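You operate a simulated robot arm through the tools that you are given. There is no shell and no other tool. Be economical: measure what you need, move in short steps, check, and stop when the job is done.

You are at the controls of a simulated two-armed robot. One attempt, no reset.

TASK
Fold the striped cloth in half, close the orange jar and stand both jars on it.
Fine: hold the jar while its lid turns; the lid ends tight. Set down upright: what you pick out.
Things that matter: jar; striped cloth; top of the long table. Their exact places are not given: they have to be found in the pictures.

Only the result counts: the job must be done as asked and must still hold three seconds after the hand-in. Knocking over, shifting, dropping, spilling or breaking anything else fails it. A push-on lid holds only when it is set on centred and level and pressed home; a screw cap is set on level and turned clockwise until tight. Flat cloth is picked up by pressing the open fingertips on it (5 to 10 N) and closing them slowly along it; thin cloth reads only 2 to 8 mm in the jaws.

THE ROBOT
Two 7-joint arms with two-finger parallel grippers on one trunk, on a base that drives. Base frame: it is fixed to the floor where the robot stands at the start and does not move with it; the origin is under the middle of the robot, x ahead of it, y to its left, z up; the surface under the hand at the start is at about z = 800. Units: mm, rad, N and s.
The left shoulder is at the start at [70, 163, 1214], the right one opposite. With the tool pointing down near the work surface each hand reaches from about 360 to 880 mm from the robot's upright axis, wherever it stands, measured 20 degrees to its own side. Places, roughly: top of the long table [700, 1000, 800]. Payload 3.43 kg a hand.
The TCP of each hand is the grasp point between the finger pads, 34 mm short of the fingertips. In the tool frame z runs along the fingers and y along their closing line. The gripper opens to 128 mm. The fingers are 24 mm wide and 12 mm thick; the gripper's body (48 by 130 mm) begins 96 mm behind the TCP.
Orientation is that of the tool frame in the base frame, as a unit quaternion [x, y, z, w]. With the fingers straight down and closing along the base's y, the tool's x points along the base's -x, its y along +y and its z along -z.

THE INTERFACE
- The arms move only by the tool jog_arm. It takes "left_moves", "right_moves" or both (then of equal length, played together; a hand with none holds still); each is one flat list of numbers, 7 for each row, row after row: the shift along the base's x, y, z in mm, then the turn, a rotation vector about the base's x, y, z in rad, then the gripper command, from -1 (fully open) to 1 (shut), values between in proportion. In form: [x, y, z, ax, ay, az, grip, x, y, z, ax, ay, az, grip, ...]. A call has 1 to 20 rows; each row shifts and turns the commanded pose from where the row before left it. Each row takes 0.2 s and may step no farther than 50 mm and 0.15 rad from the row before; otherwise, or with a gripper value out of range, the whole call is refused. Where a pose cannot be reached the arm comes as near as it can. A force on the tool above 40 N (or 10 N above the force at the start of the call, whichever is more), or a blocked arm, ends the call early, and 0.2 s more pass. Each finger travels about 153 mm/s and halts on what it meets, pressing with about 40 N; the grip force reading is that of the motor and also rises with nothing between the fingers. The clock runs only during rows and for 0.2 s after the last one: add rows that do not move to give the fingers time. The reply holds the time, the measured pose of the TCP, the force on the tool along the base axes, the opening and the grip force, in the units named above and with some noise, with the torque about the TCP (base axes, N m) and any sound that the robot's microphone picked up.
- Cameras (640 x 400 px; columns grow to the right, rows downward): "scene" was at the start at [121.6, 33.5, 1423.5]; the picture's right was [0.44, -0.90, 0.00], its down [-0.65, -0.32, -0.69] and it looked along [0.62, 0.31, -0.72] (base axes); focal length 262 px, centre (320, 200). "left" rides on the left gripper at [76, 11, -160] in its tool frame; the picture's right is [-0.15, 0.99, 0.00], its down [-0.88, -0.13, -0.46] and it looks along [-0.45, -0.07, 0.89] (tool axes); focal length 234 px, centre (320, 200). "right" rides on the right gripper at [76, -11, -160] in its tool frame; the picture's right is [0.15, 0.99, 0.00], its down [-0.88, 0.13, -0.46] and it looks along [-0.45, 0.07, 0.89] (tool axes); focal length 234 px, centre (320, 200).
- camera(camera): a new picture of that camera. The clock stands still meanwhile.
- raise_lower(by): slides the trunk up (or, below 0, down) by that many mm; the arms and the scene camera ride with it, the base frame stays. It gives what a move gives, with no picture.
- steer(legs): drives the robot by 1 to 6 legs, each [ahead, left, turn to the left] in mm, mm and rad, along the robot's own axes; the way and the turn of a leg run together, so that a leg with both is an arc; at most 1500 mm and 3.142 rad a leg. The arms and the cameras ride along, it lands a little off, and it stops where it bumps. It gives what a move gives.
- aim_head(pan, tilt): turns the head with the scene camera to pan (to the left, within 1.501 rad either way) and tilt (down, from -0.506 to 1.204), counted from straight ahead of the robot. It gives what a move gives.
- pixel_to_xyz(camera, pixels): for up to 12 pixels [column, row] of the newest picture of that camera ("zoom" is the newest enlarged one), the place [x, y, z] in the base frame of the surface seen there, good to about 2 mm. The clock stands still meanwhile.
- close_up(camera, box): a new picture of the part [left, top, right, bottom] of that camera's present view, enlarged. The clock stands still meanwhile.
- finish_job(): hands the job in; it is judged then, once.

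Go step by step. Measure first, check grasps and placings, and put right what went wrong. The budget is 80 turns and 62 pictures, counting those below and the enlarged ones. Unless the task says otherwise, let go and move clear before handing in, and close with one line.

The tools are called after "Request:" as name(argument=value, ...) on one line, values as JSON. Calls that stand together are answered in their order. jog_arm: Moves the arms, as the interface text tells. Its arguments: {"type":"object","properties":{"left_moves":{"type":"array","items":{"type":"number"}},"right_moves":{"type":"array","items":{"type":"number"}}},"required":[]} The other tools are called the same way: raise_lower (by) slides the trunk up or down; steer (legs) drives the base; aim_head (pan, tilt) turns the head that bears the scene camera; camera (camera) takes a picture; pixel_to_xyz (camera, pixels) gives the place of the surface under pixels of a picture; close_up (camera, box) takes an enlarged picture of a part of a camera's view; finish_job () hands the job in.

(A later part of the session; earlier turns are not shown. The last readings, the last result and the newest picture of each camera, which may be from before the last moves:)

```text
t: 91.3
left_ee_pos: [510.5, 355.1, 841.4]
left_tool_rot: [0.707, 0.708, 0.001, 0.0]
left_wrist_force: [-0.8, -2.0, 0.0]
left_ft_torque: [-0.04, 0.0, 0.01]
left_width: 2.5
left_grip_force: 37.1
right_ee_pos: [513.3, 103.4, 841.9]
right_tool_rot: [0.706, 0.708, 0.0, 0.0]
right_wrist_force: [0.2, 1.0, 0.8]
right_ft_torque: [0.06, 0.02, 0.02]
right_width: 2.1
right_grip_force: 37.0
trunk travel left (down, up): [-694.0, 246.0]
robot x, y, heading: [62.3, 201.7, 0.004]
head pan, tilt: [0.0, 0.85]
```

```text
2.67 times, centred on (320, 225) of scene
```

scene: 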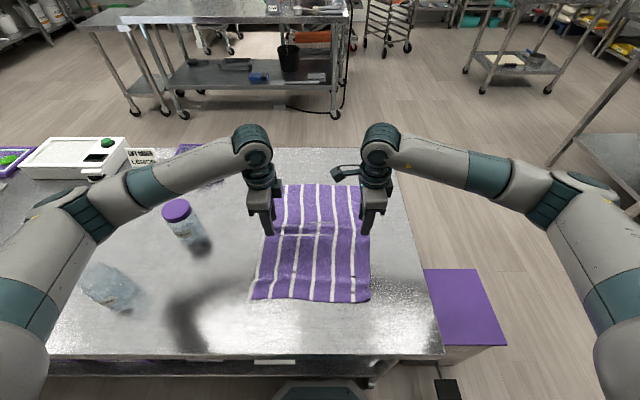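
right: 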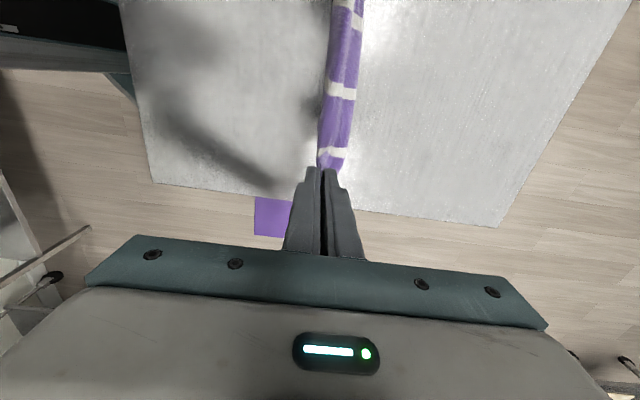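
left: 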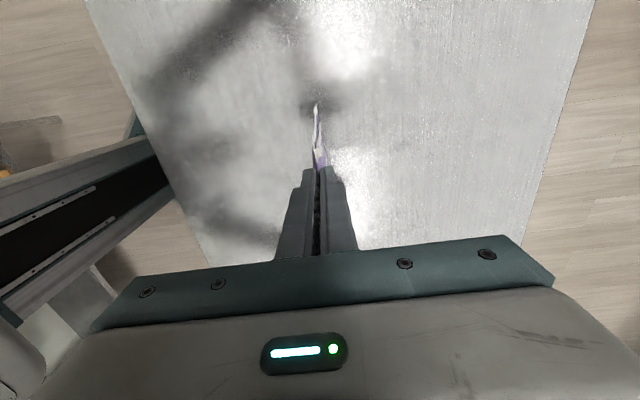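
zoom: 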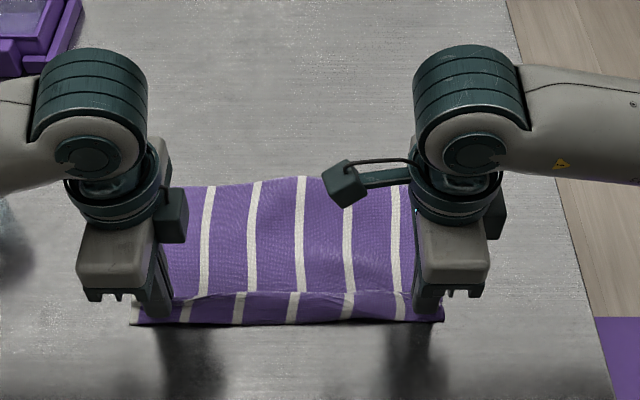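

It lies folded with the ridge still pinched. I open slowly and lift clear.

Request:
jog_arm(left_moves=[0, 0, -1.5, 0, 0, 0, 0.9, 0, 0, -1, 0, 0, 0, 0.8, 0, 0, 0, 0, 0, 0, 0.7, 0, 0, 0, 0, 0, 0, 0.6, 0, 0, 0, 0, 0, 0, 0.5, 0, 0, 10, 0, 0, 0, 0.4, 0, 0, 30, 0, 0, 0, 0.2, 0, 0, 40, 0, 0, 0, 0, 0, 25, 40, 0, 0, 0, 0, 0, 40, 20, 0, 0, 0, 0, 0, 40, 0, 0, 0, 0, 0], right_moves=[0, 0, -1.5, 0, 0, 0, 0.9, 0, 0, -1, 0, 0, 0, 0.8, 0, 0, 0, 0, 0, 0, 0.7, 0, 0, 0, 0, 0, 0, 0.6, 0, 0, 0, 0, 0, 0, 0.5, 0, 0, 10, 0, 0, 0, 0.4, 0, 0, 30, 0, 0, 0, 0.2, 0, 0, 40, 0, 0, 0, 0, 0, -25, 40, 0, 0, 0, 0, 0, -25, 20, 0, 0, 0, 0, 0, -25, 0, 0, 0, 0, 0])

Request:
close_up(camera="scene", box=[200, 150, 440, 300])

Request:
pixel_to_xyz(camera="zoom", pixels=[[165, 195], [240, 190], [320, 185], [400, 195], [440, 200], [150, 250], [440, 300], [150, 310], [300, 310], [300, 250], [420, 310], [220, 250]])

```text
t: 93.7
left_ee_pos: [510.6, 457.9, 977.9]
left_tool_rot: [0.707, 0.707, 0.001, 0.001]
left_wrist_force: [0.1, 0.5, 0.1]
left_ft_torque: [0.0, 0.0, 0.0]
left_width: 64.1
left_grip_force: 0.1
right_ee_pos: [510.9, 27.4, 980.7]
right_tool_rot: [0.705, 0.709, 0.001, 0.0]
right_wrist_force: [-1.0, 0.1, 0.2]
right_ft_torque: [0.0, -0.01, -0.02]
right_width: 64.0
right_grip_force: 0.0
trunk travel left (down, up): [-694.0, 246.0]
robot x, y, heading: [60.9, 199.2, 0.004]
head pan, tilt: [0.0, 0.85]
```

```text
2.67 times, centred on (320, 225) of scene
```

zoom: 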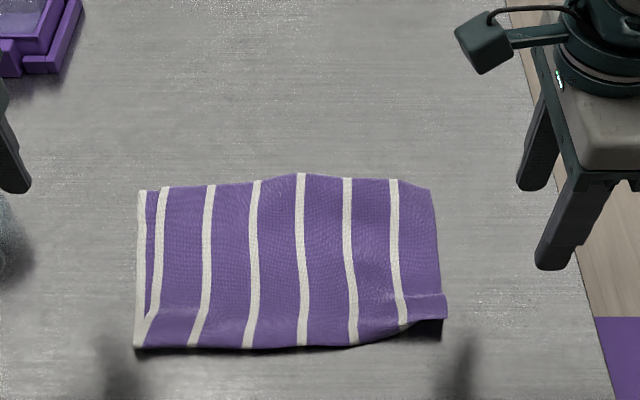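

```text
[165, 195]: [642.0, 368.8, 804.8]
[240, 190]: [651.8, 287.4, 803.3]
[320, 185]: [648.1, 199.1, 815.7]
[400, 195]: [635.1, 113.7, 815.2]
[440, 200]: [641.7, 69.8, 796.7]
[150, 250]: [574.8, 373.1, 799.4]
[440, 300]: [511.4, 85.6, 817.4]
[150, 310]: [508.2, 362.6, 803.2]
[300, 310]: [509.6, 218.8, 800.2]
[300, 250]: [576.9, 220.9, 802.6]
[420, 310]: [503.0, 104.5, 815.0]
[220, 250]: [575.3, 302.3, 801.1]
```

The cloth is neatly folded, lying at x 475–655, y 75–385. Now for the jar: I raise the hands, bring the right wrist to neutral and wind the left wrist counter-clockwise for the lid stroke, then drive left and back so that jar and cap lie in front.

Request:
jog_arm(left_moves=[0, 0, 10, 0, 0, 0.15, 0, 0, 0, 10, 0, 0, 0.15, 0, 0, 0, 10, 0, 0, 0.15, 0, 0, 0, 10, 0, 0, 0.15, 0, 0, 0, 10, 0, 0, 0.15, 0, 0, 0, 10, 0, 0, 0.15, 0, 0, 0, 10, 0, 0, 0.15, 0, 0, 0, 10, 0, 0, 0.15, 0, 0, 0, 10, 0, 0, 0.15, 0, 0, 0, 10, 0, 0, 0.15, 0, 0, 0, 0, 0, 0, 0.15, 0, 0, 0, 0, 0, 0, 0.15, 0, 0, 0, 0, 0, 0, 0.15, 0, 0, 0, 0, 0, 0, 0.15, 0, 0, 0, 0, 0, 0, 0.15, 0, 0, 0, 0, 0, 0, 0.15, 0, 0, 0, 0, 0, 0, 0.15, 0, 0, 0, 0, 0, 0, 0.15, 0, 0, 0, 0, 0, 0, 0.15, 0, 0, 0, 0, 0, 0, 0.15, 0], right_moves=[0, 0, 10, 0, 0, 0.15, 0, 0, 0, 10, 0, 0, 0.15, 0, 0, 0, 10, 0, 0, 0.15, 0, 0, 0, 10, 0, 0, 0.15, 0, 0, 0, 10, 0, 0, 0.15, 0, 0, 0, 10, 0, 0, 0.15, 0, 0, 0, 10, 0, 0, 0.15, 0, 0, 0, 10, 0, 0, 0.15, 0, 0, 0, 10, 0, 0, 0.15, 0, 0, 0, 10, 0, 0, 0.15, 0, 0, 0, 0, 0, 0, 0.0708, 0, 0, 0, 0, 0, 0, 0, 0, 0, 0, 0, 0, 0, 0, 0, 0, 0, 0, 0, 0, 0, 0, 0, 0, 0, 0, 0, 0, 0, 0, 0, 0, 0, 0, 0, 0, 0, 0, 0, 0, 0, 0, 0, 0, 0, 0, 0, 0, 0, 0, 0, 0, 0, 0, 0, 0, 0, 0, 0, 0, 0, 0, 0, 0, 0, 0, 0, 0, 0])

Request:
steer(legs=[[-85, 0, 0], [0, 570, 0]])

Request:
camera(camera="scene")

```text
refused: moves must be a list of 7 to 140 entries
```

```text
t: 97.6
left_ee_pos: [429.3, 1016.2, 976.8]
left_tool_rot: [0.709, 0.706, 0.0, 0.0]
left_wrist_force: [-0.2, 0.5, 0.2]
left_ft_torque: [-0.01, -0.01, 0.02]
left_width: 63.8
left_grip_force: 0.0
right_ee_pos: [428.0, 585.2, 980.8]
right_tool_rot: [0.708, 0.706, 0.001, 0.0]
right_wrist_force: [-0.4, 0.0, 0.5]
right_ft_torque: [0.02, 0.01, 0.01]
right_width: 64.2
right_grip_force: 0.0
trunk travel left (down, up): [-694.0, 246.0]
robot x, y, heading: [-17.5, 761.2, -0.001]
head pan, tilt: [0.0, 0.85]
```

```text
25 pictures are left
```

scene: 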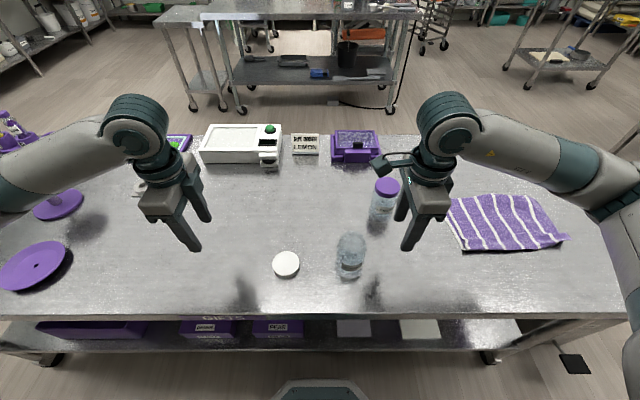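

The wrist call was refused (one row too many), but the drive went fine. I look closely at the cap and jar.

Request:
close_up(camera="scene", box=[250, 165, 410, 290])

Request:
pixel_to_xyz(camera="zoom", pixels=[[145, 310], [145, 286], [145, 332], [95, 310], [195, 310], [400, 250], [400, 330], [400, 340], [360, 330], [440, 330], [545, 70], [515, 70]])

```text
3.20 times, centred on (330, 228) of scene
```

zoom: 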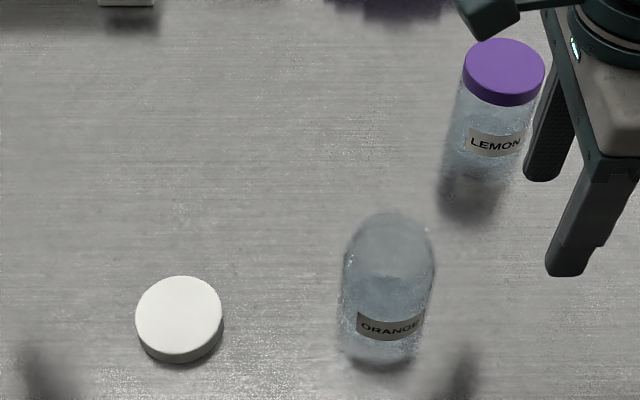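

```text
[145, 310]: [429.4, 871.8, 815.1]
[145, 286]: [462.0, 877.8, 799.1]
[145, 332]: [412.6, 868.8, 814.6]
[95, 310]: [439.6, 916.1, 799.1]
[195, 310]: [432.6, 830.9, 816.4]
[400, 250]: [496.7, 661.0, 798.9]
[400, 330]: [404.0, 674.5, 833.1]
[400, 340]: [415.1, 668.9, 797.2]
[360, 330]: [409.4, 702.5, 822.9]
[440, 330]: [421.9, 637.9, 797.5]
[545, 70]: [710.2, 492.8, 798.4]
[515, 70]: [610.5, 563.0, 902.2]
```

Cap centre ≈(430,844), about 70 mm wide, top z≈816. I wind the left wrist and bring it above the cap, take the right wrist to neutral, and sample the label for the jar's axis.

Request:
pixel_to_xyz(camera="zoom", pixels=[[359, 322], [366, 326], [375, 328], [385, 329], [395, 328], [405, 327], [414, 325], [421, 320], [179, 310], [179, 280], [179, 342]])

Request:
jog_arm(left_moves=[0, -43, 0, 0, 0, 0.15, -1, 0, -43, 0, 0, 0, 0.15, -1, 0, -43, 0, 0, 0, 0.15, -1, 0, -43, 0, 0, 0, 0.15, -1, 0, 0, 0, 0, 0, 0.15, -1, 0, 0, 0, 0, 0, 0.15, -1, 0, 0, 0, 0, 0, 0.15, -1, 0, 0, 0, 0, 0, 0.15, -1, 0, 0, 0, 0, 0, 0.15, -1, 0, 0, 0, 0, 0, 0.15, -1, 0, 0, 0, 0, 0, 0.15, -1, 0, 0, 0, 0, 0, 0.15, -1, 0, 0, 0, 0, 0, 0.15, -1, 0, 0, 0, 0, 0, 0.15, -1, 0, 0, 0, 0, 0, 0.15, -1, 0, 0, 0, 0, 0, 0.15, -1, 0, 0, 0, 0, 0, 0.15, -1, 0, 0, 0, 0, 0, 0.15, -1, 0, 0, 0, 0, 0, 0.15, -1], right_moves=[-6, 0, 0, 0, 0, 0.15, -1, -6, 0, 0, 0, 0, 0.15, -1, -6, 0, 0, 0, 0, 0.15, -1, -6, 0, 0, 0, 0, 0.15, -1, -6, 0, 0, 0, 0, 0.15, -1, 0, 0, 0, 0, 0, 0.15, -1, 0, 0, 0, 0, 0, 0.15, -1, 0, 0, 0, 0, 0, 0.15, -1, 0, 0, 0, 0, 0, 0.15, -1, 0, 0, 0, 0, 0, 0.15, -1, 0, 0, 0, 0, 0, 0.0708, -1, 0, 0, 0, 0, 0, 0, -1, 0, 0, 0, 0, 0, 0, -1, 0, 0, 0, 0, 0, 0, -1, 0, 0, 0, 0, 0, 0, -1, 0, 0, 0, 0, 0, 0, -1, 0, 0, 0, 0, 0, 0, -1, 0, 0, 0, 0, 0, 0, -1, 0, 0, 0, 0, 0, 0, -1])

Request:
camera(camera="left")

Request:
camera(camera="right")

```text
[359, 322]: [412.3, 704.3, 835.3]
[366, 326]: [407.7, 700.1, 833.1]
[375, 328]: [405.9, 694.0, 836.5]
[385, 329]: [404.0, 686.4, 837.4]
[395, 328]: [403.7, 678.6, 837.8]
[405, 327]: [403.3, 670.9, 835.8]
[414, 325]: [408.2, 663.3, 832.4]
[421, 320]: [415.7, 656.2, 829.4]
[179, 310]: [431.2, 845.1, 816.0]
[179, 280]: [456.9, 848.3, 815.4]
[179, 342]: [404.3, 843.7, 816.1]
```

```text
t: 101.6
left_ee_pos: [429.6, 843.3, 977.4]
left_tool_rot: [-0.596, 0.803, -0.001, 0.0]
left_wrist_force: [-0.2, -0.2, 0.4]
left_ft_torque: [-0.03, -0.02, -0.01]
left_width: 128.0
left_grip_force: 0.0
right_ee_pos: [398.2, 584.9, 981.2]
right_tool_rot: [0.002, 1.0, 0.001, -0.001]
right_wrist_force: [0.1, -0.1, 1.0]
right_ft_torque: [0.02, 0.03, -0.01]
right_width: 127.9
right_grip_force: 0.2
trunk travel left (down, up): [-694.0, 246.0]
robot x, y, heading: [-21.3, 763.5, -0.003]
head pan, tilt: [0.0, 0.85]
```

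```text
23 pictures are left
```

left: 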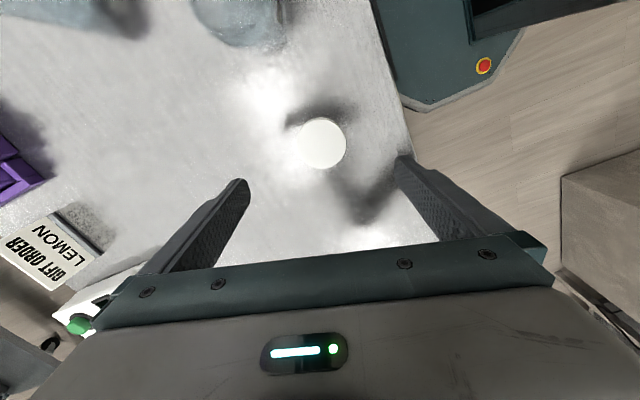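

```text
22 pictures are left
```

right: 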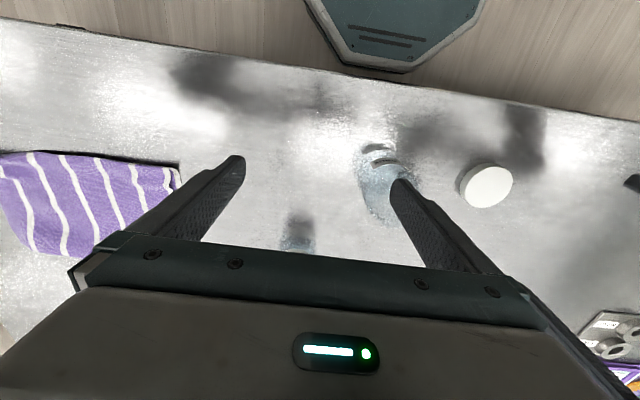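

Label points fit a circle of R≈33 about (436.5,680.5), and the cap centre is (430,845). The right hand will grip the jar low from the −y side, tilted 70° from vertical, so I turn and tilt it now. Meanwhile the left goes down on the cap.

Request:
jog_arm(left_moves=[0, 0.5, -14, 0, 0, 0, -1, 0, 0.5, -14, 0, 0, 0, -1, 0, 0.5, -14, 0, 0, 0, -1, 0, 0, -14, 0, 0, 0, -1, 0, 0, -14, 0, 0, 0, -1, 0, 0, -14, 0, 0, 0, -1, 0, 0, -14, 0, 0, 0, -1, 0, 0, -14, 0, 0, 0, -1, 0, 0, -13, 0, 0, 0, -1, 0, 0, -12, 0, 0, 0, -1, 0, 0, -1, 0, 0, 0, -1, 0, 0, 0, 0, 0, 0, -0.6, 0, 0, 0, 0, 0, 0, -0.3, 0, 0, 0, 0, 0, 0, -0.2, 0, 0, 0, 0, 0, 0, -0.15, 0, 0, 0, 0, 0, 0, -0.1, 0, 0, 0, 0, 0, 0, -0.05, 0, 0, 0, 0, 0, 0, 0.1, 0, 0, 0, 0, 0, 0, 0.4, 0, 0, 0, 0, 0, 0, 0.4], right_moves=[0, 0, 0, 0, 0, -0.143, -1, 0, 0, 0, 0, 0, -0.143, -1, 0, 0, 0, 0, 0, -0.143, -1, 0, 0, 0, 0, 0, -0.143, -1, 0, 0, 0, 0, 0, -0.143, -1, 0, 0, 0, 0, 0, -0.143, -1, 0, 0, 0, 0, 0, -0.143, -1, 0, 0, 0, 0, 0, -0.143, -1, 0, 0, 0, 0, 0, -0.143, -1, 0, 0, 0, 0, 0, -0.143, -1, 0, 0, 0, 0, 0, -0.1408, -1, 4.3, 0, 0, 0.1357, 0, 0, -1, 4.3, 0, 0, 0.1357, 0, 0, -1, 4.3, 0, 0, 0.1357, 0, 0, -1, 4.3, 0, 0, 0.1357, 0, 0, -1, 4.3, 0, 0, 0.1357, 0, 0, -1, 4.3, 0, 0, 0.1357, 0, 0, -1, 4.3, 0, 0, 0.1357, 0, 0, -1, 4.3, 0, 0, 0.1357, 0, 0, -1, 4.3, 0, 0, 0.1357, 0, 0, -1])

Request:
camera(camera="scene")

```text
t: 105.8
left_ee_pos: [430.7, 845.5, 840.0]
left_tool_rot: [-0.594, 0.804, -0.001, 0.0]
left_wrist_force: [0.2, 0.5, -0.5]
left_ft_torque: [-0.01, 0.0, -0.03]
left_width: 67.3
left_grip_force: 39.9
right_ee_pos: [436.8, 585.5, 980.3]
right_tool_rot: [0.581, 0.577, 0.406, -0.406]
right_wrist_force: [0.0, -0.3, 0.3]
right_ft_torque: [-0.01, 0.01, 0.01]
right_width: 127.9
right_grip_force: 0.1
trunk travel left (down, up): [-694.0, 246.0]
robot x, y, heading: [-17.7, 763.6, -0.002]
head pan, tilt: [0.0, 0.85]
```

```text
21 pictures are left
```

scene: 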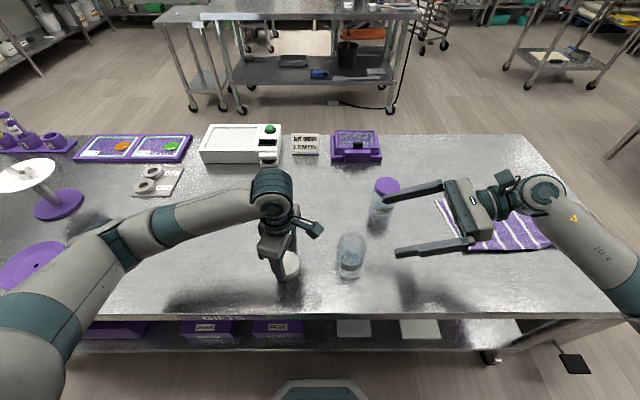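

The cap is held (67.3 mm). The right hand is tilted as planned. I lift the cap, lower the right to z≈845, slide in around the jar and close gently.

Request:
jog_arm(left_moves=[0, 0, 15, 0, 0, 0, 0.4, 0, 0, 20, 0, 0, 0, 0.4, 0, 0, 20, 0, 0, 0, 0.4, 0, 0, 20, 0, 0, 0, 0.4, 0, 0, 20, 0, 0, 0, 0.4, 0, 0, 20, 0, 0, 0, 0.4, 0, 0, 20, 0, 0, 0, 0.4, 0, 0, 0, 0, 0, 0, 0.4, 0, 0, 0, 0, 0, 0, 0.4, 0, 0, 0, 0, 0, 0, 0.4, 0, 0, 0, 0, 0, 0, 0.4, 0, 0, 0, 0, 0, 0, 0.4, 0, 0, 0, 0, 0, 0, 0.4, 0, 0, 0, 0, 0, 0, 0.4], right_moves=[0, -5, -20, 0, 0, 0, -1, 0, 0, -20, 0, 0, 0, -1, 0, 0, -20, 0, 0, 0, -1, 0, 0, -20, 0, 0, 0, -1, 0, 0, -20, 0, 0, 0, -1, 0, 0, -20, 0, 0, 0, -1, 0, 0, -15, 0, 0, 0, -1, 0, 16, 0, 0, 0, 0, -1, 0, 16, 0, 0, 0, 0, -1, 0, 16, 0, 0, 0, 0, -1, 0, 16, 0, 0, 0, 0, -1, 0, 16, 0, 0, 0, 0, -1, 0, 16, 0, 0, 0, 0, -1, 0, 4, 0, 0, 0, 0, -1])

Request:
jog_arm(right_moves=[0, 0, 0, 0, 0, 0, -0.7, 0, 0, 0, 0, 0, 0, -0.4, 0, 0, 0, 0, 0, 0, -0.25, 0, 0, 0, 0, 0, 0, -0.2, 0, 0, 0, 0, 0, 0, -0.15, 0, 0, 0, 0, 0, 0, -0.1, 0, 0, 0, 0, 0, 0, -0.05, 0, 0, 0, 0, 0, 0, 0, 0, 0, 0, 0, 0, 0, 0.1, 0, 0, 0, 0, 0, 0, 0.3, 0, 0, 0, 0, 0, 0, 0.3])

Request:
close_up(camera="scene", box=[240, 150, 440, 300])

```text
t: 108.8
left_ee_pos: [428.7, 845.7, 975.6]
left_tool_rot: [-0.595, 0.804, 0.0, 0.0]
left_wrist_force: [0.6, 0.7, -0.4]
left_ft_torque: [0.01, -0.04, -0.01]
left_width: 67.4
left_grip_force: 40.1
right_ee_pos: [437.3, 681.5, 844.3]
right_tool_rot: [0.579, 0.579, 0.405, -0.407]
right_wrist_force: [-0.6, 0.2, 0.8]
right_ft_torque: [-0.03, -0.04, -0.05]
right_width: 128.2
right_grip_force: 0.1
trunk travel left (down, up): [-694.0, 246.0]
robot x, y, heading: [-19.9, 763.4, 0.001]
head pan, tilt: [0.0, 0.85]
```

```text
t: 111.2
left_ee_pos: [428.2, 847.2, 975.3]
left_tool_rot: [-0.595, 0.804, 0.001, 0.0]
left_wrist_force: [0.2, 0.3, -0.5]
left_ft_torque: [0.03, 0.0, -0.02]
left_width: 67.2
left_grip_force: 40.5
right_ee_pos: [437.8, 681.0, 846.3]
right_tool_rot: [0.58, 0.579, 0.405, -0.405]
right_wrist_force: [-0.2, -0.2, 0.7]
right_ft_torque: [0.01, -0.03, -0.03]
right_width: 70.8
right_grip_force: 39.8
trunk travel left (down, up): [-694.0, 246.0]
robot x, y, heading: [-19.8, 764.8, -0.007]
head pan, tilt: [0.0, 0.85]
```

```text
2.67 times, centred on (340, 225) of scene
```

zoom: 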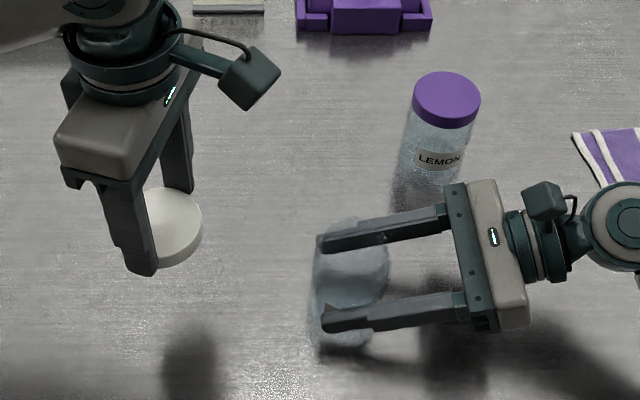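

The jar is held (70.8 mm, centre ≈(437.5,680.5)). I bring the cap over the mouth, staying above it (z 950).

Request:
jog_arm(left_moves=[1, -20.5, 0, 0, 0, 0, 0.4, 1, -20.5, 0, 0, 0, 0, 0.4, 1, -20.5, 0, 0, 0, 0, 0.4, 1, -20.5, 0, 0, 0, 0, 0.4, 1, -20.5, 0, 0, 0, 0, 0.4, 1, -20.5, 0, 0, 0, 0, 0.4, 1, -20.5, 0, 0, 0, 0, 0.4, 2, -22, 0, 0, 0, 0, 0.4, 0, 0, -10, 0, 0, 0, 0.4, 0, 0, -10, 0, 0, 0, 0.4, 0, 0, 0, 0, 0, 0, 0.4])

Request:
close_up(camera="scene", box=[270, 170, 430, 290])

Request:
camera(camera="right")

```text
t: 113.6
left_ee_pos: [437.8, 679.1, 954.1]
left_tool_rot: [-0.595, 0.804, 0.0, 0.0]
left_wrist_force: [-0.6, 0.2, -0.6]
left_ft_torque: [0.0, 0.01, -0.01]
left_width: 67.2
left_grip_force: 40.6
right_ee_pos: [438.9, 680.4, 845.5]
right_tool_rot: [0.579, 0.579, 0.405, -0.407]
right_wrist_force: [-0.6, 0.4, 1.0]
right_ft_torque: [-0.02, -0.06, -0.01]
right_width: 70.4
right_grip_force: 39.8
trunk travel left (down, up): [-694.0, 246.0]
robot x, y, heading: [-19.9, 764.4, -0.003]
head pan, tilt: [0.0, 0.85]
```

```text
3.33 times, centred on (350, 230) of scene
```

zoom: 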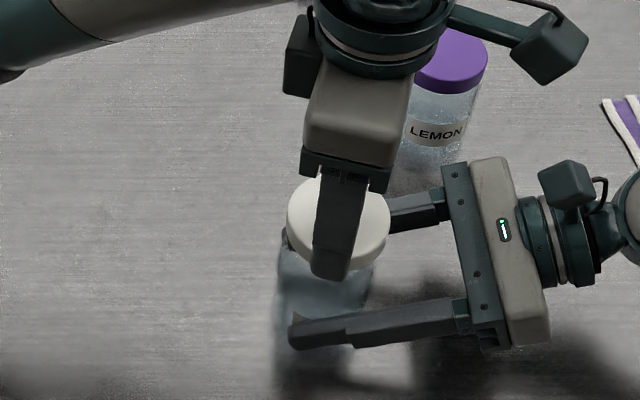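

```text
18 pictures are left
```

right: 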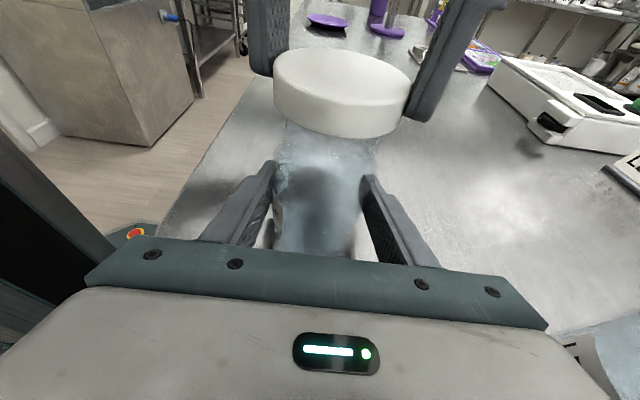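

In the right view the cap (col 342) sits where a cap centred on the jar axis should project (≈340), and the neck looks centred too. I check the cap's y with depth before lowering, and lower a little.

Request:
pixel_to_xyz(camera="zoom", pixels=[[291, 215], [300, 200], [300, 235], [385, 215], [378, 195], [375, 240], [290, 345], [300, 340]])

Request:
jog_arm(left_moves=[0, 0, -4, 0, 0, 0, 0.4, 0, 0, -4, 0, 0, 0, 0.4, 0, 0, 0, 0, 0, 0, 0.4])

```text
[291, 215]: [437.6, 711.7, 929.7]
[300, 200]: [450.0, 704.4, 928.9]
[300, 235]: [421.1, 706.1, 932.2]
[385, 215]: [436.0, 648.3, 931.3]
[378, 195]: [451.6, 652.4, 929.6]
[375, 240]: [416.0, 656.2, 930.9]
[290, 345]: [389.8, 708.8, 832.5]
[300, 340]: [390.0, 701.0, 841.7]
```

```text
t: 114.4
left_ee_pos: [438.1, 679.9, 945.5]
left_tool_rot: [-0.595, 0.804, 0.0, 0.0]
left_wrist_force: [0.9, 0.5, -0.4]
left_ft_torque: [0.04, -0.02, 0.0]
left_width: 67.3
left_grip_force: 40.0
right_ee_pos: [438.6, 679.6, 845.1]
right_tool_rot: [0.58, 0.579, 0.404, -0.406]
right_wrist_force: [-0.7, -0.3, 1.9]
right_ft_torque: [-0.04, -0.06, -0.03]
right_width: 70.6
right_grip_force: 40.1
trunk travel left (down, up): [-694.0, 246.0]
robot x, y, heading: [-17.8, 763.9, -0.003]
head pan, tilt: [0.0, 0.85]
```

Cap centred at (437,680), its bottom at TCP−40. I lower in small steps to feel the rim.

Request:
jog_arm(left_moves=[0, 0.5, -1.5, 0, 0, 0, 0.4, 0, 0, -1.5, 0, 0, 0, 0.4, 0, 0, -1.5, 0, 0, 0, 0.4, 0, 0, -1.5, 0, 0, 0, 0.4, 0, 0, -1.5, 0, 0, 0, 0.4, 0, 0, -1.5, 0, 0, 0, 0.4, 0, 0, -1.5, 0, 0, 0, 0.4, 0, 0, -1, 0, 0, 0, 0.4, 0, 0, 0, 0, 0, 0, 0.4])

```text
t: 116.4
left_ee_pos: [439.0, 681.5, 935.9]
left_tool_rot: [-0.594, 0.804, -0.001, 0.0]
left_wrist_force: [-0.9, -2.5, 35.9]
left_ft_torque: [0.8, 0.32, -0.02]
left_width: 67.3
left_grip_force: 39.6
right_ee_pos: [436.6, 680.0, 845.2]
right_tool_rot: [0.58, 0.579, 0.404, -0.405]
right_wrist_force: [8.5, 2.2, -12.2]
right_ft_torque: [-0.56, -0.41, -0.18]
right_width: 70.8
right_grip_force: 39.8
trunk travel left (down, up): [-694.0, 246.0]
robot x, y, heading: [-19.4, 760.9, -0.004]
head pan, tilt: [0.0, 0.85]
```

Contact at TCP≈937 with 36 N and a torque pointing to the +y/−x side, so the cap is a little off toward −y/+x. I ease up, shift (−0.7,+1.3) and touch again.

Request:
jog_arm(left_moves=[0, 0, 3, 0, 0, 0, 0.4, -0.7, 1.3, 1, 0, 0, 0, 0.4, 0, 0, 0, 0, 0, 0, 0.4, 0, 0, -1.5, 0, 0, 0, 0.4, 0, 0, -0.8, 0, 0, 0, 0.4, 0, 0, 0, 0, 0, 0, 0.4])

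```text
t: 117.8
left_ee_pos: [437.6, 682.7, 936.5]
left_tool_rot: [-0.595, 0.804, 0.0, -0.001]
left_wrist_force: [-0.1, 0.6, -0.5]
left_ft_torque: [0.01, 0.01, -0.02]
left_width: 67.2
left_grip_force: 39.8
right_ee_pos: [438.3, 680.3, 845.4]
right_tool_rot: [0.58, 0.578, 0.405, -0.406]
right_wrist_force: [-0.9, 0.0, 0.0]
right_ft_torque: [0.03, -0.01, -0.03]
right_width: 70.5
right_grip_force: 39.6
trunk travel left (down, up): [-694.0, 246.0]
robot x, y, heading: [-19.3, 767.2, -0.002]
head pan, tilt: [0.0, 0.85]
```

Request:
jog_arm(left_moves=[0, 0, -0.8, 0, 0, 0, 0.4, 0, 0, -0.7, 0, 0, 0, 0.4, 0, 0, 0, 0, 0, 0, 0.4])

```text
t: 118.6
left_ee_pos: [437.5, 682.1, 935.6]
left_tool_rot: [-0.595, 0.804, 0.0, 0.0]
left_wrist_force: [-0.3, 0.1, -0.3]
left_ft_torque: [0.03, -0.01, 0.01]
left_width: 67.3
left_grip_force: 39.9
right_ee_pos: [439.0, 679.8, 846.0]
right_tool_rot: [0.579, 0.579, 0.405, -0.407]
right_wrist_force: [0.5, -0.3, 1.9]
right_ft_torque: [0.06, -0.06, -0.01]
right_width: 70.7
right_grip_force: 40.1
trunk travel left (down, up): [-694.0, 246.0]
robot x, y, heading: [-21.6, 763.1, -0.004]
head pan, tilt: [0.0, 0.85]
```

No contact now at 935.6, so it's lower than before, a good sign. I continue down.

Request:
jog_arm(left_moves=[0, 0, -1, 0, 0, 0, 0.4, 0, 0, -0.8, 0, 0, 0, 0.4, 0, 0, 0, 0, 0, 0, 0.4])

```text
t: 119.4
left_ee_pos: [438.6, 682.1, 932.9]
left_tool_rot: [-0.595, 0.804, 0.0, 0.0]
left_wrist_force: [0.4, 0.3, -0.4]
left_ft_torque: [0.06, 0.01, 0.0]
left_width: 67.3
left_grip_force: 40.1
right_ee_pos: [439.1, 680.0, 846.2]
right_tool_rot: [0.58, 0.578, 0.406, -0.406]
right_wrist_force: [0.9, -0.5, 1.6]
right_ft_torque: [0.04, -0.03, -0.02]
right_width: 70.7
right_grip_force: 40.3
trunk travel left (down, up): [-694.0, 246.0]
robot x, y, heading: [-16.9, 763.2, -0.003]
head pan, tilt: [0.0, 0.85]
```

Request:
jog_arm(left_moves=[0, 0, -1, 0, 0, 0, 0.4, 0, 0, -1, 0, 0, 0, 0.4, 0, 0, -1, 0, 0, 0, 0.4, 0, 0, 0, 0, 0, 0, 0.4])

```text
t: 120.4
left_ee_pos: [438.6, 681.8, 929.5]
left_tool_rot: [-0.595, 0.804, 0.0, 0.001]
left_wrist_force: [-1.1, 0.5, 1.0]
left_ft_torque: [0.09, 0.08, -0.02]
left_width: 67.3
left_grip_force: 40.0
right_ee_pos: [438.4, 680.9, 845.0]
right_tool_rot: [0.579, 0.578, 0.405, -0.407]
right_wrist_force: [1.6, -1.0, 1.2]
right_ft_torque: [0.14, -0.02, -0.05]
right_width: 70.5
right_grip_force: 40.0
trunk travel left (down, up): [-694.0, 246.0]
robot x, y, heading: [-14.8, 761.0, -0.002]
head pan, tilt: [0.0, 0.85]
```

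The cap is over the neck and just touching (z 929.5, 1 N). I turn it clockwise with a light down feed.

Request:
jog_arm(left_moves=[0, 0, -0.8, 0, 0, 0, 0.4, 0, 0, -0.12, 0, 0, -0.15, 0.4, 0, 0, -0.12, 0, 0, -0.15, 0.4, 0, 0, -0.12, 0, 0, -0.15, 0.4, 0, 0, -0.12, 0, 0, -0.15, 0.4, 0, 0, -0.12, 0, 0, -0.15, 0.4, 0, 0, -0.12, 0, 0, -0.15, 0.4, 0, 0, -0.12, 0, 0, -0.15, 0.4, 0, 0, -0.12, 0, 0, -0.15, 0.4, 0, 0, -0.12, 0, 0, -0.15, 0.4, 0, 0, -0.12, 0, 0, -0.15, 0.4, 0, 0, -0.12, 0, 0, -0.15, 0.4, 0, 0, -0.12, 0, 0, -0.15, 0.4, 0, 0, -0.12, 0, 0, -0.15, 0.4, 0, 0, -0.12, 0, 0, -0.15, 0.4, 0, 0, -0.12, 0, 0, -0.15, 0.4, 0, 0, -0.12, 0, 0, -0.15, 0.4])

```text
t: 124.0
left_ee_pos: [438.1, 682.9, 928.3]
left_tool_rot: [0.534, 0.845, 0.0, -0.002]
left_wrist_force: [-13.4, 19.1, -2.3]
left_ft_torque: [0.97, 1.0, 0.0]
left_width: 67.2
left_grip_force: 40.5
right_ee_pos: [437.6, 679.1, 846.8]
right_tool_rot: [0.579, 0.579, 0.405, -0.407]
right_wrist_force: [14.1, -22.8, 9.6]
right_ft_torque: [0.34, -0.01, -0.03]
right_width: 70.6
right_grip_force: 40.2
trunk travel left (down, up): [-694.0, 246.0]
robot x, y, heading: [-19.2, 762.6, -0.005]
head pan, tilt: [0.0, 0.85]
```

It's turned 2.4 rad with side forces (−13,+19 N), no tightening torque yet. I relieve the side load, open, and wind the wrist back for the next stroke.

Request:
jog_arm(left_moves=[-0.8, 1.0, 0, 0, 0, 0, 0.4, 0, 0, 0, 0, 0, 0, -0.2, 0, 0, 0, 0, 0, 0, -0.3, 0, 0, 0, 0, 0, 0.15, -0.3, 0, 0, 0, 0, 0, 0.15, -0.3, 0, 0, 0, 0, 0, 0.15, -0.3, 0, 0, 0, 0, 0, 0.15, -0.3, 0, 0, 0, 0, 0, 0.15, -0.3, 0, 0, 0, 0, 0, 0.15, -0.3, 0, 0, 0, 0, 0, 0.15, -0.3, 0, 0, 0, 0, 0, 0.15, -0.3, 0, 0, 0, 0, 0, 0.15, -0.3, 0, 0, 0, 0, 0, 0.15, -0.3, 0, 0, 0, 0, 0, 0.15, -0.3, 0, 0, 0, 0, 0, 0.15, -0.3, 0, 0, 0, 0, 0, 0.15, -0.3, 0, 0, 0, 0, 0, 0.15, -0.3, 0, 0, 0, 0, 0, 0.15, -0.3, 0, 0, 0, 0, 0, 0.15, -0.3, 0, 0, 0, 0, 0, 0.15, -0.3])

Request:
close_up(camera="scene", box=[270, 170, 430, 290])

Request:
pixel_to_xyz(camera="zoom", pixels=[[295, 215], [300, 200], [300, 235], [380, 215], [375, 195], [372, 240]])

```text
t: 128.2
left_ee_pos: [457.5, 683.0, 918.1]
left_tool_rot: [-0.651, 0.759, 0.001, -0.003]
left_wrist_force: [-27.1, 5.2, 14.5]
left_ft_torque: [0.13, 1.19, -0.12]
left_width: 98.9
left_grip_force: 13.8
left hand out of reach, approached as far as the arm can: row 20
right_ee_pos: [440.2, 678.3, 845.2]
right_tool_rot: [0.583, 0.577, 0.407, -0.402]
right_wrist_force: [26.2, -2.1, 0.6]
right_ft_torque: [-0.08, 1.06, -0.11]
right_width: 70.7
right_grip_force: 39.5
trunk travel left (down, up): [-694.0, 246.0]
robot x, y, heading: [-21.0, 767.4, -0.007]
head pan, tilt: [0.0, 0.85]
```

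```text
3.33 times, centred on (350, 230) of scene
```

zoom: 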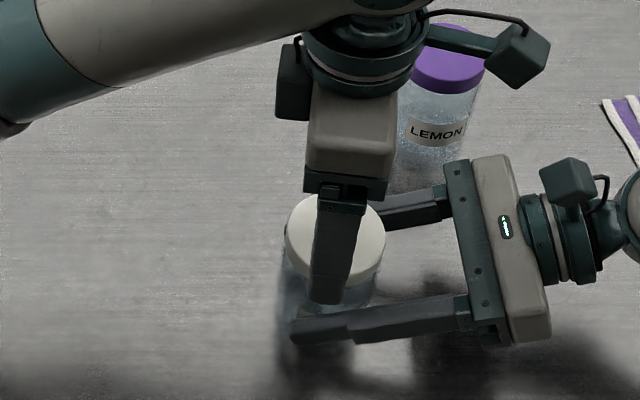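

```text
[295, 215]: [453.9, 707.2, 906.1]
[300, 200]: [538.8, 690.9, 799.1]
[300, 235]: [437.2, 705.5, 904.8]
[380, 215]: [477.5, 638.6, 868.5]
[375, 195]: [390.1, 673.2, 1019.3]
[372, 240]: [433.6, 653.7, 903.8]
```

The last row passed the wrist limit and the hand drifted to x=457, pushing on the cap. I turn back 0.3 rad to recover.

Request:
jog_arm(left_moves=[0, 0, 0, 0, 0, -0.1, -0.3, 0, 0, 0, 0, 0, -0.1, -0.3, 0, 0, 0, 0, 0, -0.1, -0.3, 0, 0, 0, 0, 0, 0, -0.3])

```text
t: 129.2
left_ee_pos: [459.7, 682.9, 915.5]
left_tool_rot: [-0.532, 0.847, 0.001, -0.001]
left_wrist_force: [-27.0, 13.6, 13.3]
left_ft_torque: [0.39, 1.19, -0.33]
left_width: 101.0
left_grip_force: 15.9
right_ee_pos: [439.4, 678.5, 846.0]
right_tool_rot: [0.58, 0.578, 0.406, -0.405]
right_wrist_force: [32.0, -15.7, -0.6]
right_ft_torque: [0.09, 0.74, 0.0]
right_width: 70.9
right_grip_force: 40.4
trunk travel left (down, up): [-694.0, 246.0]
robot x, y, heading: [-19.8, 762.0, -0.005]
head pan, tilt: [0.0, 0.85]
```

The command was rebased there. I move back −x 21 to recentre, then up to z≈927.

Request:
jog_arm(left_moves=[-7, 0, 0, 0, 0, 0, -0.3, -7, 0, 0, 0, 0, 0, -0.3, -7, 0, 0, 0, 0, 0, -0.3, 0, 0, 6, 0, 0, 0, -0.3, 0, 0, 5, 0, 0, 0, -0.3, 0, 0, 0, 0, 0, 0, -0.3])

Request:
close_up(camera="scene", box=[270, 170, 430, 290])

Request:
pixel_to_xyz(camera="zoom", pixels=[[292, 230], [300, 215], [300, 250], [378, 230], [370, 210], [372, 250]])

```text
t: 130.6
left_ee_pos: [439.2, 682.7, 926.7]
left_tool_rot: [-0.533, 0.846, 0.0, 0.0]
left_wrist_force: [-0.2, 0.9, 0.6]
left_ft_torque: [0.0, 0.0, 0.01]
left_width: 83.1
left_grip_force: 0.1
right_ee_pos: [437.6, 682.4, 846.3]
right_tool_rot: [0.58, 0.579, 0.405, -0.406]
right_wrist_force: [-2.2, 2.2, 6.9]
right_ft_torque: [-0.17, 0.06, -0.04]
right_width: 70.7
right_grip_force: 40.5
trunk travel left (down, up): [-694.0, 246.0]
robot x, y, heading: [-17.3, 764.7, -0.003]
head pan, tilt: [0.0, 0.85]
```

```text
3.33 times, centred on (350, 230) of scene
```

zoom: 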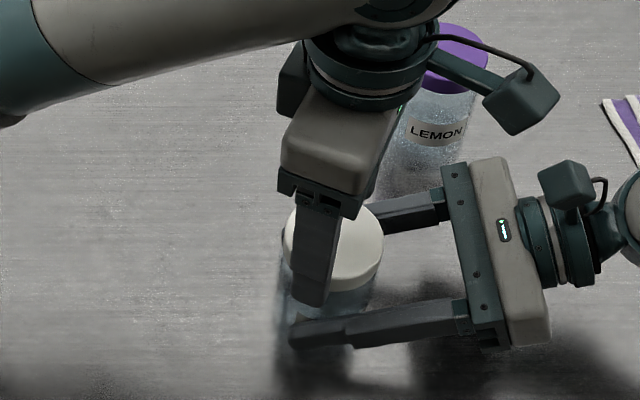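

```text
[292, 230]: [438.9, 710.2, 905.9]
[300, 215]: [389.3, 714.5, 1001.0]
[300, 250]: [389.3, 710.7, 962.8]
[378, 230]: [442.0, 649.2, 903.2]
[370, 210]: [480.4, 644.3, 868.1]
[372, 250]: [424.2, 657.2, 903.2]
```

The cap sits level (top z 903–906) and centred at y≈680. I regrip, and turn another 2.4 rad clockwise.

Request:
jog_arm(left_moves=[-1, -2, 0, 0, 0, 0, -0.1, 0, 0, 0, 0, 0, 0, 0.1, 0, 0, 0, 0, 0, 0, 0.4, 0, 0, 0, 0, 0, 0, 0.4, 0, 0, -0.05, 0, 0, -0.15, 0.4, 0, 0, -0.05, 0, 0, -0.15, 0.4, 0, 0, -0.05, 0, 0, -0.15, 0.4, 0, 0, -0.05, 0, 0, -0.15, 0.4, 0, 0, -0.05, 0, 0, -0.15, 0.4, 0, 0, -0.05, 0, 0, -0.15, 0.4, 0, 0, -0.05, 0, 0, -0.15, 0.4, 0, 0, -0.05, 0, 0, -0.15, 0.4, 0, 0, -0.05, 0, 0, -0.15, 0.4, 0, 0, -0.05, 0, 0, -0.15, 0.4, 0, 0, -0.05, 0, 0, -0.15, 0.4, 0, 0, -0.05, 0, 0, -0.15, 0.4, 0, 0, -0.05, 0, 0, -0.15, 0.4, 0, 0, -0.05, 0, 0, -0.15, 0.4, 0, 0, -0.05, 0, 0, -0.15, 0.4, 0, 0, -0.05, 0, 0, -0.15, 0.4])

```text
t: 134.8
left_ee_pos: [438.7, 680.3, 925.6]
left_tool_rot: [0.596, 0.803, 0.001, -0.001]
left_wrist_force: [-9.9, 24.2, 1.1]
left_ft_torque: [1.0, 1.03, 0.04]
left_width: 67.3
left_grip_force: 39.9
right_ee_pos: [438.5, 680.3, 845.9]
right_tool_rot: [0.58, 0.578, 0.406, -0.406]
right_wrist_force: [13.2, -24.8, 6.0]
right_ft_torque: [0.6, -0.34, 0.08]
right_width: 70.7
right_grip_force: 40.2
trunk travel left (down, up): [-694.0, 246.0]
robot x, y, heading: [-17.4, 764.8, -0.005]
head pan, tilt: [0.0, 0.85]
```

No tightening torque yet. I relieve the sideways load, rewind 2.4 rad (within the range that worked) and take another stroke.

Request:
jog_arm(left_moves=[-0.5, 1.3, 0, 0, 0, 0, 0.4, 0, 0, 0, 0, 0, 0, -0.1, 0, 0, 0, 0, 0, 0, -0.3, 0, 0, 0, 0, 0, 0.15, -0.3, 0, 0, 0, 0, 0, 0.15, -0.3, 0, 0, 0, 0, 0, 0.15, -0.3, 0, 0, 0, 0, 0, 0.15, -0.3, 0, 0, 0, 0, 0, 0.15, -0.3, 0, 0, 0, 0, 0, 0.15, -0.3, 0, 0, 0, 0, 0, 0.15, -0.3, 0, 0, 0, 0, 0, 0.15, -0.3, 0, 0, 0, 0, 0, 0.15, -0.3, 0, 0, 0, 0, 0, 0.15, -0.3, 0, 0, 0, 0, 0, 0.15, -0.3, 0, 0, 0, 0, 0, 0.15, -0.3, 0, 0, 0, 0, 0, 0.15, -0.3, 0, 0, 0, 0, 0, 0.15, -0.3, 0, 0, 0, 0, 0, 0.15, -0.3, 0, 0, 0, 0, 0, 0.15, -0.3])

Request:
jog_arm(left_moves=[0, -1.5, 0, 0, 0, 0, -0.1, 0, 0, 0, 0, 0, 0, 0.1, 0, 0, 0, 0, 0, 0, 0.4, 0, 0, 0, 0, 0, 0, 0.4, 0, 0, -0.05, 0, 0, -0.15, 0.4, 0, 0, -0.05, 0, 0, -0.15, 0.4, 0, 0, -0.05, 0, 0, -0.15, 0.4, 0, 0, -0.05, 0, 0, -0.15, 0.4, 0, 0.2, -0.05, 0, 0, -0.15, 0.4, 0, 0.2, -0.05, 0, 0, -0.15, 0.4, 0, 0.2, -0.05, 0, 0, -0.15, 0.4, 0, 0.2, -0.05, 0, 0, -0.15, 0.4, 0, 0.2, -0.05, 0, 0, -0.15, 0.4, 0, 0.2, -0.05, 0, 0, -0.15, 0.4, 0, 0.2, -0.05, 0, 0, -0.15, 0.4, 0, 0.2, -0.05, 0, 0, -0.15, 0.4, 0, 0, -0.05, 0, 0, -0.15, 0.4, 0, 0, -0.05, 0, 0, -0.15, 0.4, 0, 0, -0.05, 0, 0, -0.15, 0.4, 0, 0, -0.05, 0, 0, -0.15, 0.4])

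```text
t: 138.8
left_ee_pos: [437.3, 681.9, 925.7]
left_tool_rot: [-0.534, 0.845, 0.0, 0.0]
left_wrist_force: [1.5, 0.3, 1.0]
left_ft_torque: [0.03, 0.01, 0.03]
left_width: 83.3
left_grip_force: 0.1
right_ee_pos: [438.4, 680.8, 845.2]
right_tool_rot: [0.581, 0.578, 0.406, -0.405]
right_wrist_force: [-0.9, -0.9, 4.0]
right_ft_torque: [-0.2, 0.03, 0.0]
right_width: 70.9
right_grip_force: 39.8
trunk travel left (down, up): [-694.0, 246.0]
robot x, y, heading: [-16.9, 763.4, 0.0]
head pan, tilt: [0.0, 0.85]
```

```text
t: 143.0
left_ee_pos: [438.6, 681.5, 922.7]
left_tool_rot: [0.595, 0.804, -0.001, -0.001]
left_wrist_force: [2.3, 2.1, 3.3]
left_ft_torque: [0.07, 0.12, 1.28]
left_width: 67.1
left_grip_force: 39.8
right_ee_pos: [437.3, 681.1, 845.0]
right_tool_rot: [0.58, 0.579, 0.404, -0.406]
right_wrist_force: [-1.2, -0.9, 1.7]
right_ft_torque: [-0.1, -0.35, -1.22]
right_width: 71.1
right_grip_force: 40.2
trunk travel left (down, up): [-694.0, 246.0]
robot x, y, heading: [-16.6, 763.3, 0.001]
head pan, tilt: [0.0, 0.85]
```

The torque has risen to 1.28 N·m: the cap is tightening. I turn 0.3 rad more to make sure.

Request:
jog_arm(left_moves=[0, 0, 0, 0, 0, -0.1, 0.4, 0, 0, 0, 0, 0, -0.1, 0.4, 0, 0, 0, 0, 0, -0.1, 0.4, 0, 0, 0, 0, 0, 0, 0.4])

```text
t: 144.0
left_ee_pos: [438.1, 681.9, 924.7]
left_tool_rot: [0.709, 0.706, 0.0, 0.001]
left_wrist_force: [-2.5, 1.9, 2.4]
left_ft_torque: [0.24, 0.85, 0.87]
left_width: 67.2
left_grip_force: 40.1
right_ee_pos: [438.7, 680.4, 845.0]
right_tool_rot: [0.58, 0.578, 0.406, -0.406]
right_wrist_force: [4.0, -1.8, -0.7]
right_ft_torque: [-0.2, -0.71, -0.87]
right_width: 71.0
right_grip_force: 40.1
trunk travel left (down, up): [-694.0, 246.0]
robot x, y, heading: [-16.1, 763.9, -0.005]
head pan, tilt: [0.0, 0.85]
```

The torque stays near 1 N·m, perhaps slipping in the grip. I take one short extra stroke to confirm it's tight.

Request:
jog_arm(left_moves=[0, 0, 0, 0, 0, 0, -0.1, 0, 0, 0, 0, 0, 0, -0.3, 0, 0, 0, 0, 0, 0.15, -0.3, 0, 0, 0, 0, 0, 0.15, -0.3, 0, 0, 0, 0, 0, 0.15, -0.3, 0, 0, 0, 0, 0, 0.15, -0.3, 0, 0, 0, 0, 0, 0.15, -0.3, 0, 0, 0, 0, 0, 0.15, -0.3, 0, 0, 0, 0, 0, 0.15, -0.3, 0, 0, 0, 0, 0, 0.15, -0.3, 0, 0, 0, 0, 0, 0, 0, 0, 0, 0, 0, 0, 0, 0.4, 0, 0, 0, 0, 0, 0, 0.6, 0, 0, 0, 0, 0, 0, 0.6, 0, 0, 0, 0, 0, -0.15, 0.6, 0, 0, 0, 0, 0, -0.15, 0.6, 0, 0, 0, 0, 0, -0.15, 0.6, 0, 0, 0, 0, 0, -0.15, 0.6, 0, 0, 0, 0, 0, -0.15, 0.6])

Request:
close_up(camera="scene", box=[270, 170, 430, 290])

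Request:
pixel_to_xyz(camera="zoom", pixels=[[292, 230], [295, 240], [300, 250], [378, 230], [375, 240], [372, 250], [455, 45], [430, 60], [475, 60], [455, 75]])

```text
t: 148.0
left_ee_pos: [438.1, 681.8, 923.9]
left_tool_rot: [0.533, 0.846, 0.0, 0.001]
left_wrist_force: [-3.3, 3.6, 0.0]
left_ft_torque: [0.2, 0.2, 1.31]
left_width: 67.3
left_grip_force: 40.2
right_ee_pos: [438.9, 679.6, 845.9]
right_tool_rot: [0.58, 0.579, 0.405, -0.406]
right_wrist_force: [3.3, -3.9, 0.1]
right_ft_torque: [0.05, 0.03, -1.3]
right_width: 71.3
right_grip_force: 39.8
trunk travel left (down, up): [-694.0, 246.0]
robot x, y, heading: [-17.2, 759.2, -0.001]
head pan, tilt: [0.0, 0.85]
```

```text
3.33 times, centred on (350, 230) of scene
```

zoom: 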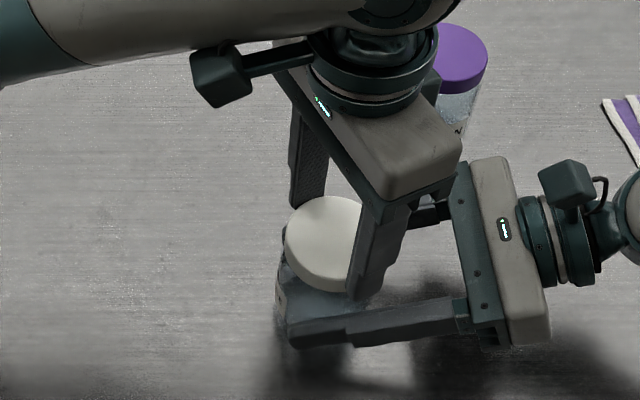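

```text
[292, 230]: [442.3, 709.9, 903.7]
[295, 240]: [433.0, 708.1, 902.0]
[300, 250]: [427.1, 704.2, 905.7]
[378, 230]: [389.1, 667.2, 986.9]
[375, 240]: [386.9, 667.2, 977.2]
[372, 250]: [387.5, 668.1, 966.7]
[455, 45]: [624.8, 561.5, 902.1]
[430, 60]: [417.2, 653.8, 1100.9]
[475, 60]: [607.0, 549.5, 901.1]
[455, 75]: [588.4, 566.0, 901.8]
```

The torque is again 1.3 N·m with the cap top at ≈902–904, the same as the lemon jar's: it's tight. I free the left hand, lift the jar 80 mm with the right, and drive right so both arms can serve the cloth.

Request:
jog_arm(left_moves=[0, 0, 0, 0, 0, 0, 0, 0, 0, 0, 0, 0, 0, -1, 0, 0, 0, 0, 0, 0, -1, 0, 0, 20, 0, 0, 0, -1, 0, 0, 40, 0, 0, 0, -1, 0, 0, 40, 0, 0, 0, -1, 0, 0, 40, 0, 0, 0, -1, 0, 30, 20, 0, 0, 0, -1, 0, 40, 0, 0, 0, 0, -1, 0, 40, 0, 0, 0, 0, -1, 0, 40, 0, 0, 0, 0, -1], right_moves=[0, 0, 0, 0, 0, 0, 0.3, 0, 0, 0, 0, 0, 0, 0.3, 0, 0, 0, 0, 0, 0, 0.3, 0, 0, 0, 0, 0, 0, 0.3, 0, 0, 0, 0, 0, 0, 0.3, 0, 0, 16, 0, 0, 0, 0.3, 0, 0, 16, 0, 0, 0, 0.3, 0, 0, 16, 0, 0, 0, 0.3, 0, 0, 16, 0, 0, 0, 0.3, 0, 0, 16, 0, 0, 0, 0.3, 0, 0, 0, 0, 0, 0, 0.3])

Request:
steer(legs=[[0, -490, 0]])

Request:
camera(camera="scene")

Request:
pixel_to_xyz(camera="scene", pixels=[[320, 230], [340, 235], [300, 235], [280, 240]])

```text
t: 150.4
left_ee_pos: [438.7, 832.6, 1085.5]
left_tool_rot: [0.534, 0.846, -0.001, 0.0]
left_wrist_force: [0.0, -0.4, -0.3]
left_ft_torque: [-0.03, -0.02, 0.0]
left_width: 128.1
left_grip_force: 0.0
right_ee_pos: [438.3, 680.0, 928.0]
right_tool_rot: [0.58, 0.579, 0.405, -0.406]
right_wrist_force: [0.1, 0.9, -1.0]
right_ft_torque: [0.0, 0.0, -0.02]
right_width: 70.7
right_grip_force: 39.9
trunk travel left (down, up): [-694.0, 246.0]
robot x, y, heading: [-18.2, 762.0, -0.0]
head pan, tilt: [0.0, 0.85]
```

```text
t: 153.2
left_ee_pos: [438.3, 360.4, 1084.9]
left_tool_rot: [0.531, 0.847, 0.0, 0.0]
left_wrist_force: [-0.4, 1.0, 0.2]
left_ft_torque: [0.03, 0.0, 0.0]
left_width: 127.9
left_grip_force: 0.1
right_ee_pos: [437.9, 208.4, 927.6]
right_tool_rot: [0.578, 0.581, 0.403, -0.407]
right_wrist_force: [-0.2, 0.3, -1.2]
right_ft_torque: [0.02, 0.01, 0.02]
right_width: 70.9
right_grip_force: 40.1
trunk travel left (down, up): [-694.0, 246.0]
robot x, y, heading: [-18.7, 291.3, 0.001]
head pan, tilt: [0.0, 0.85]
```

```text
14 pictures are left
```

scene: 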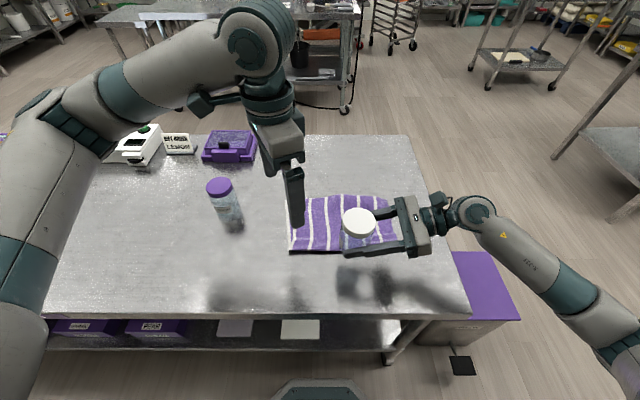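

```text
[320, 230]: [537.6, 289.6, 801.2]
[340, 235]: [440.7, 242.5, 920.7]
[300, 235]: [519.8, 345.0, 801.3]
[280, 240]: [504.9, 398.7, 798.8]
```

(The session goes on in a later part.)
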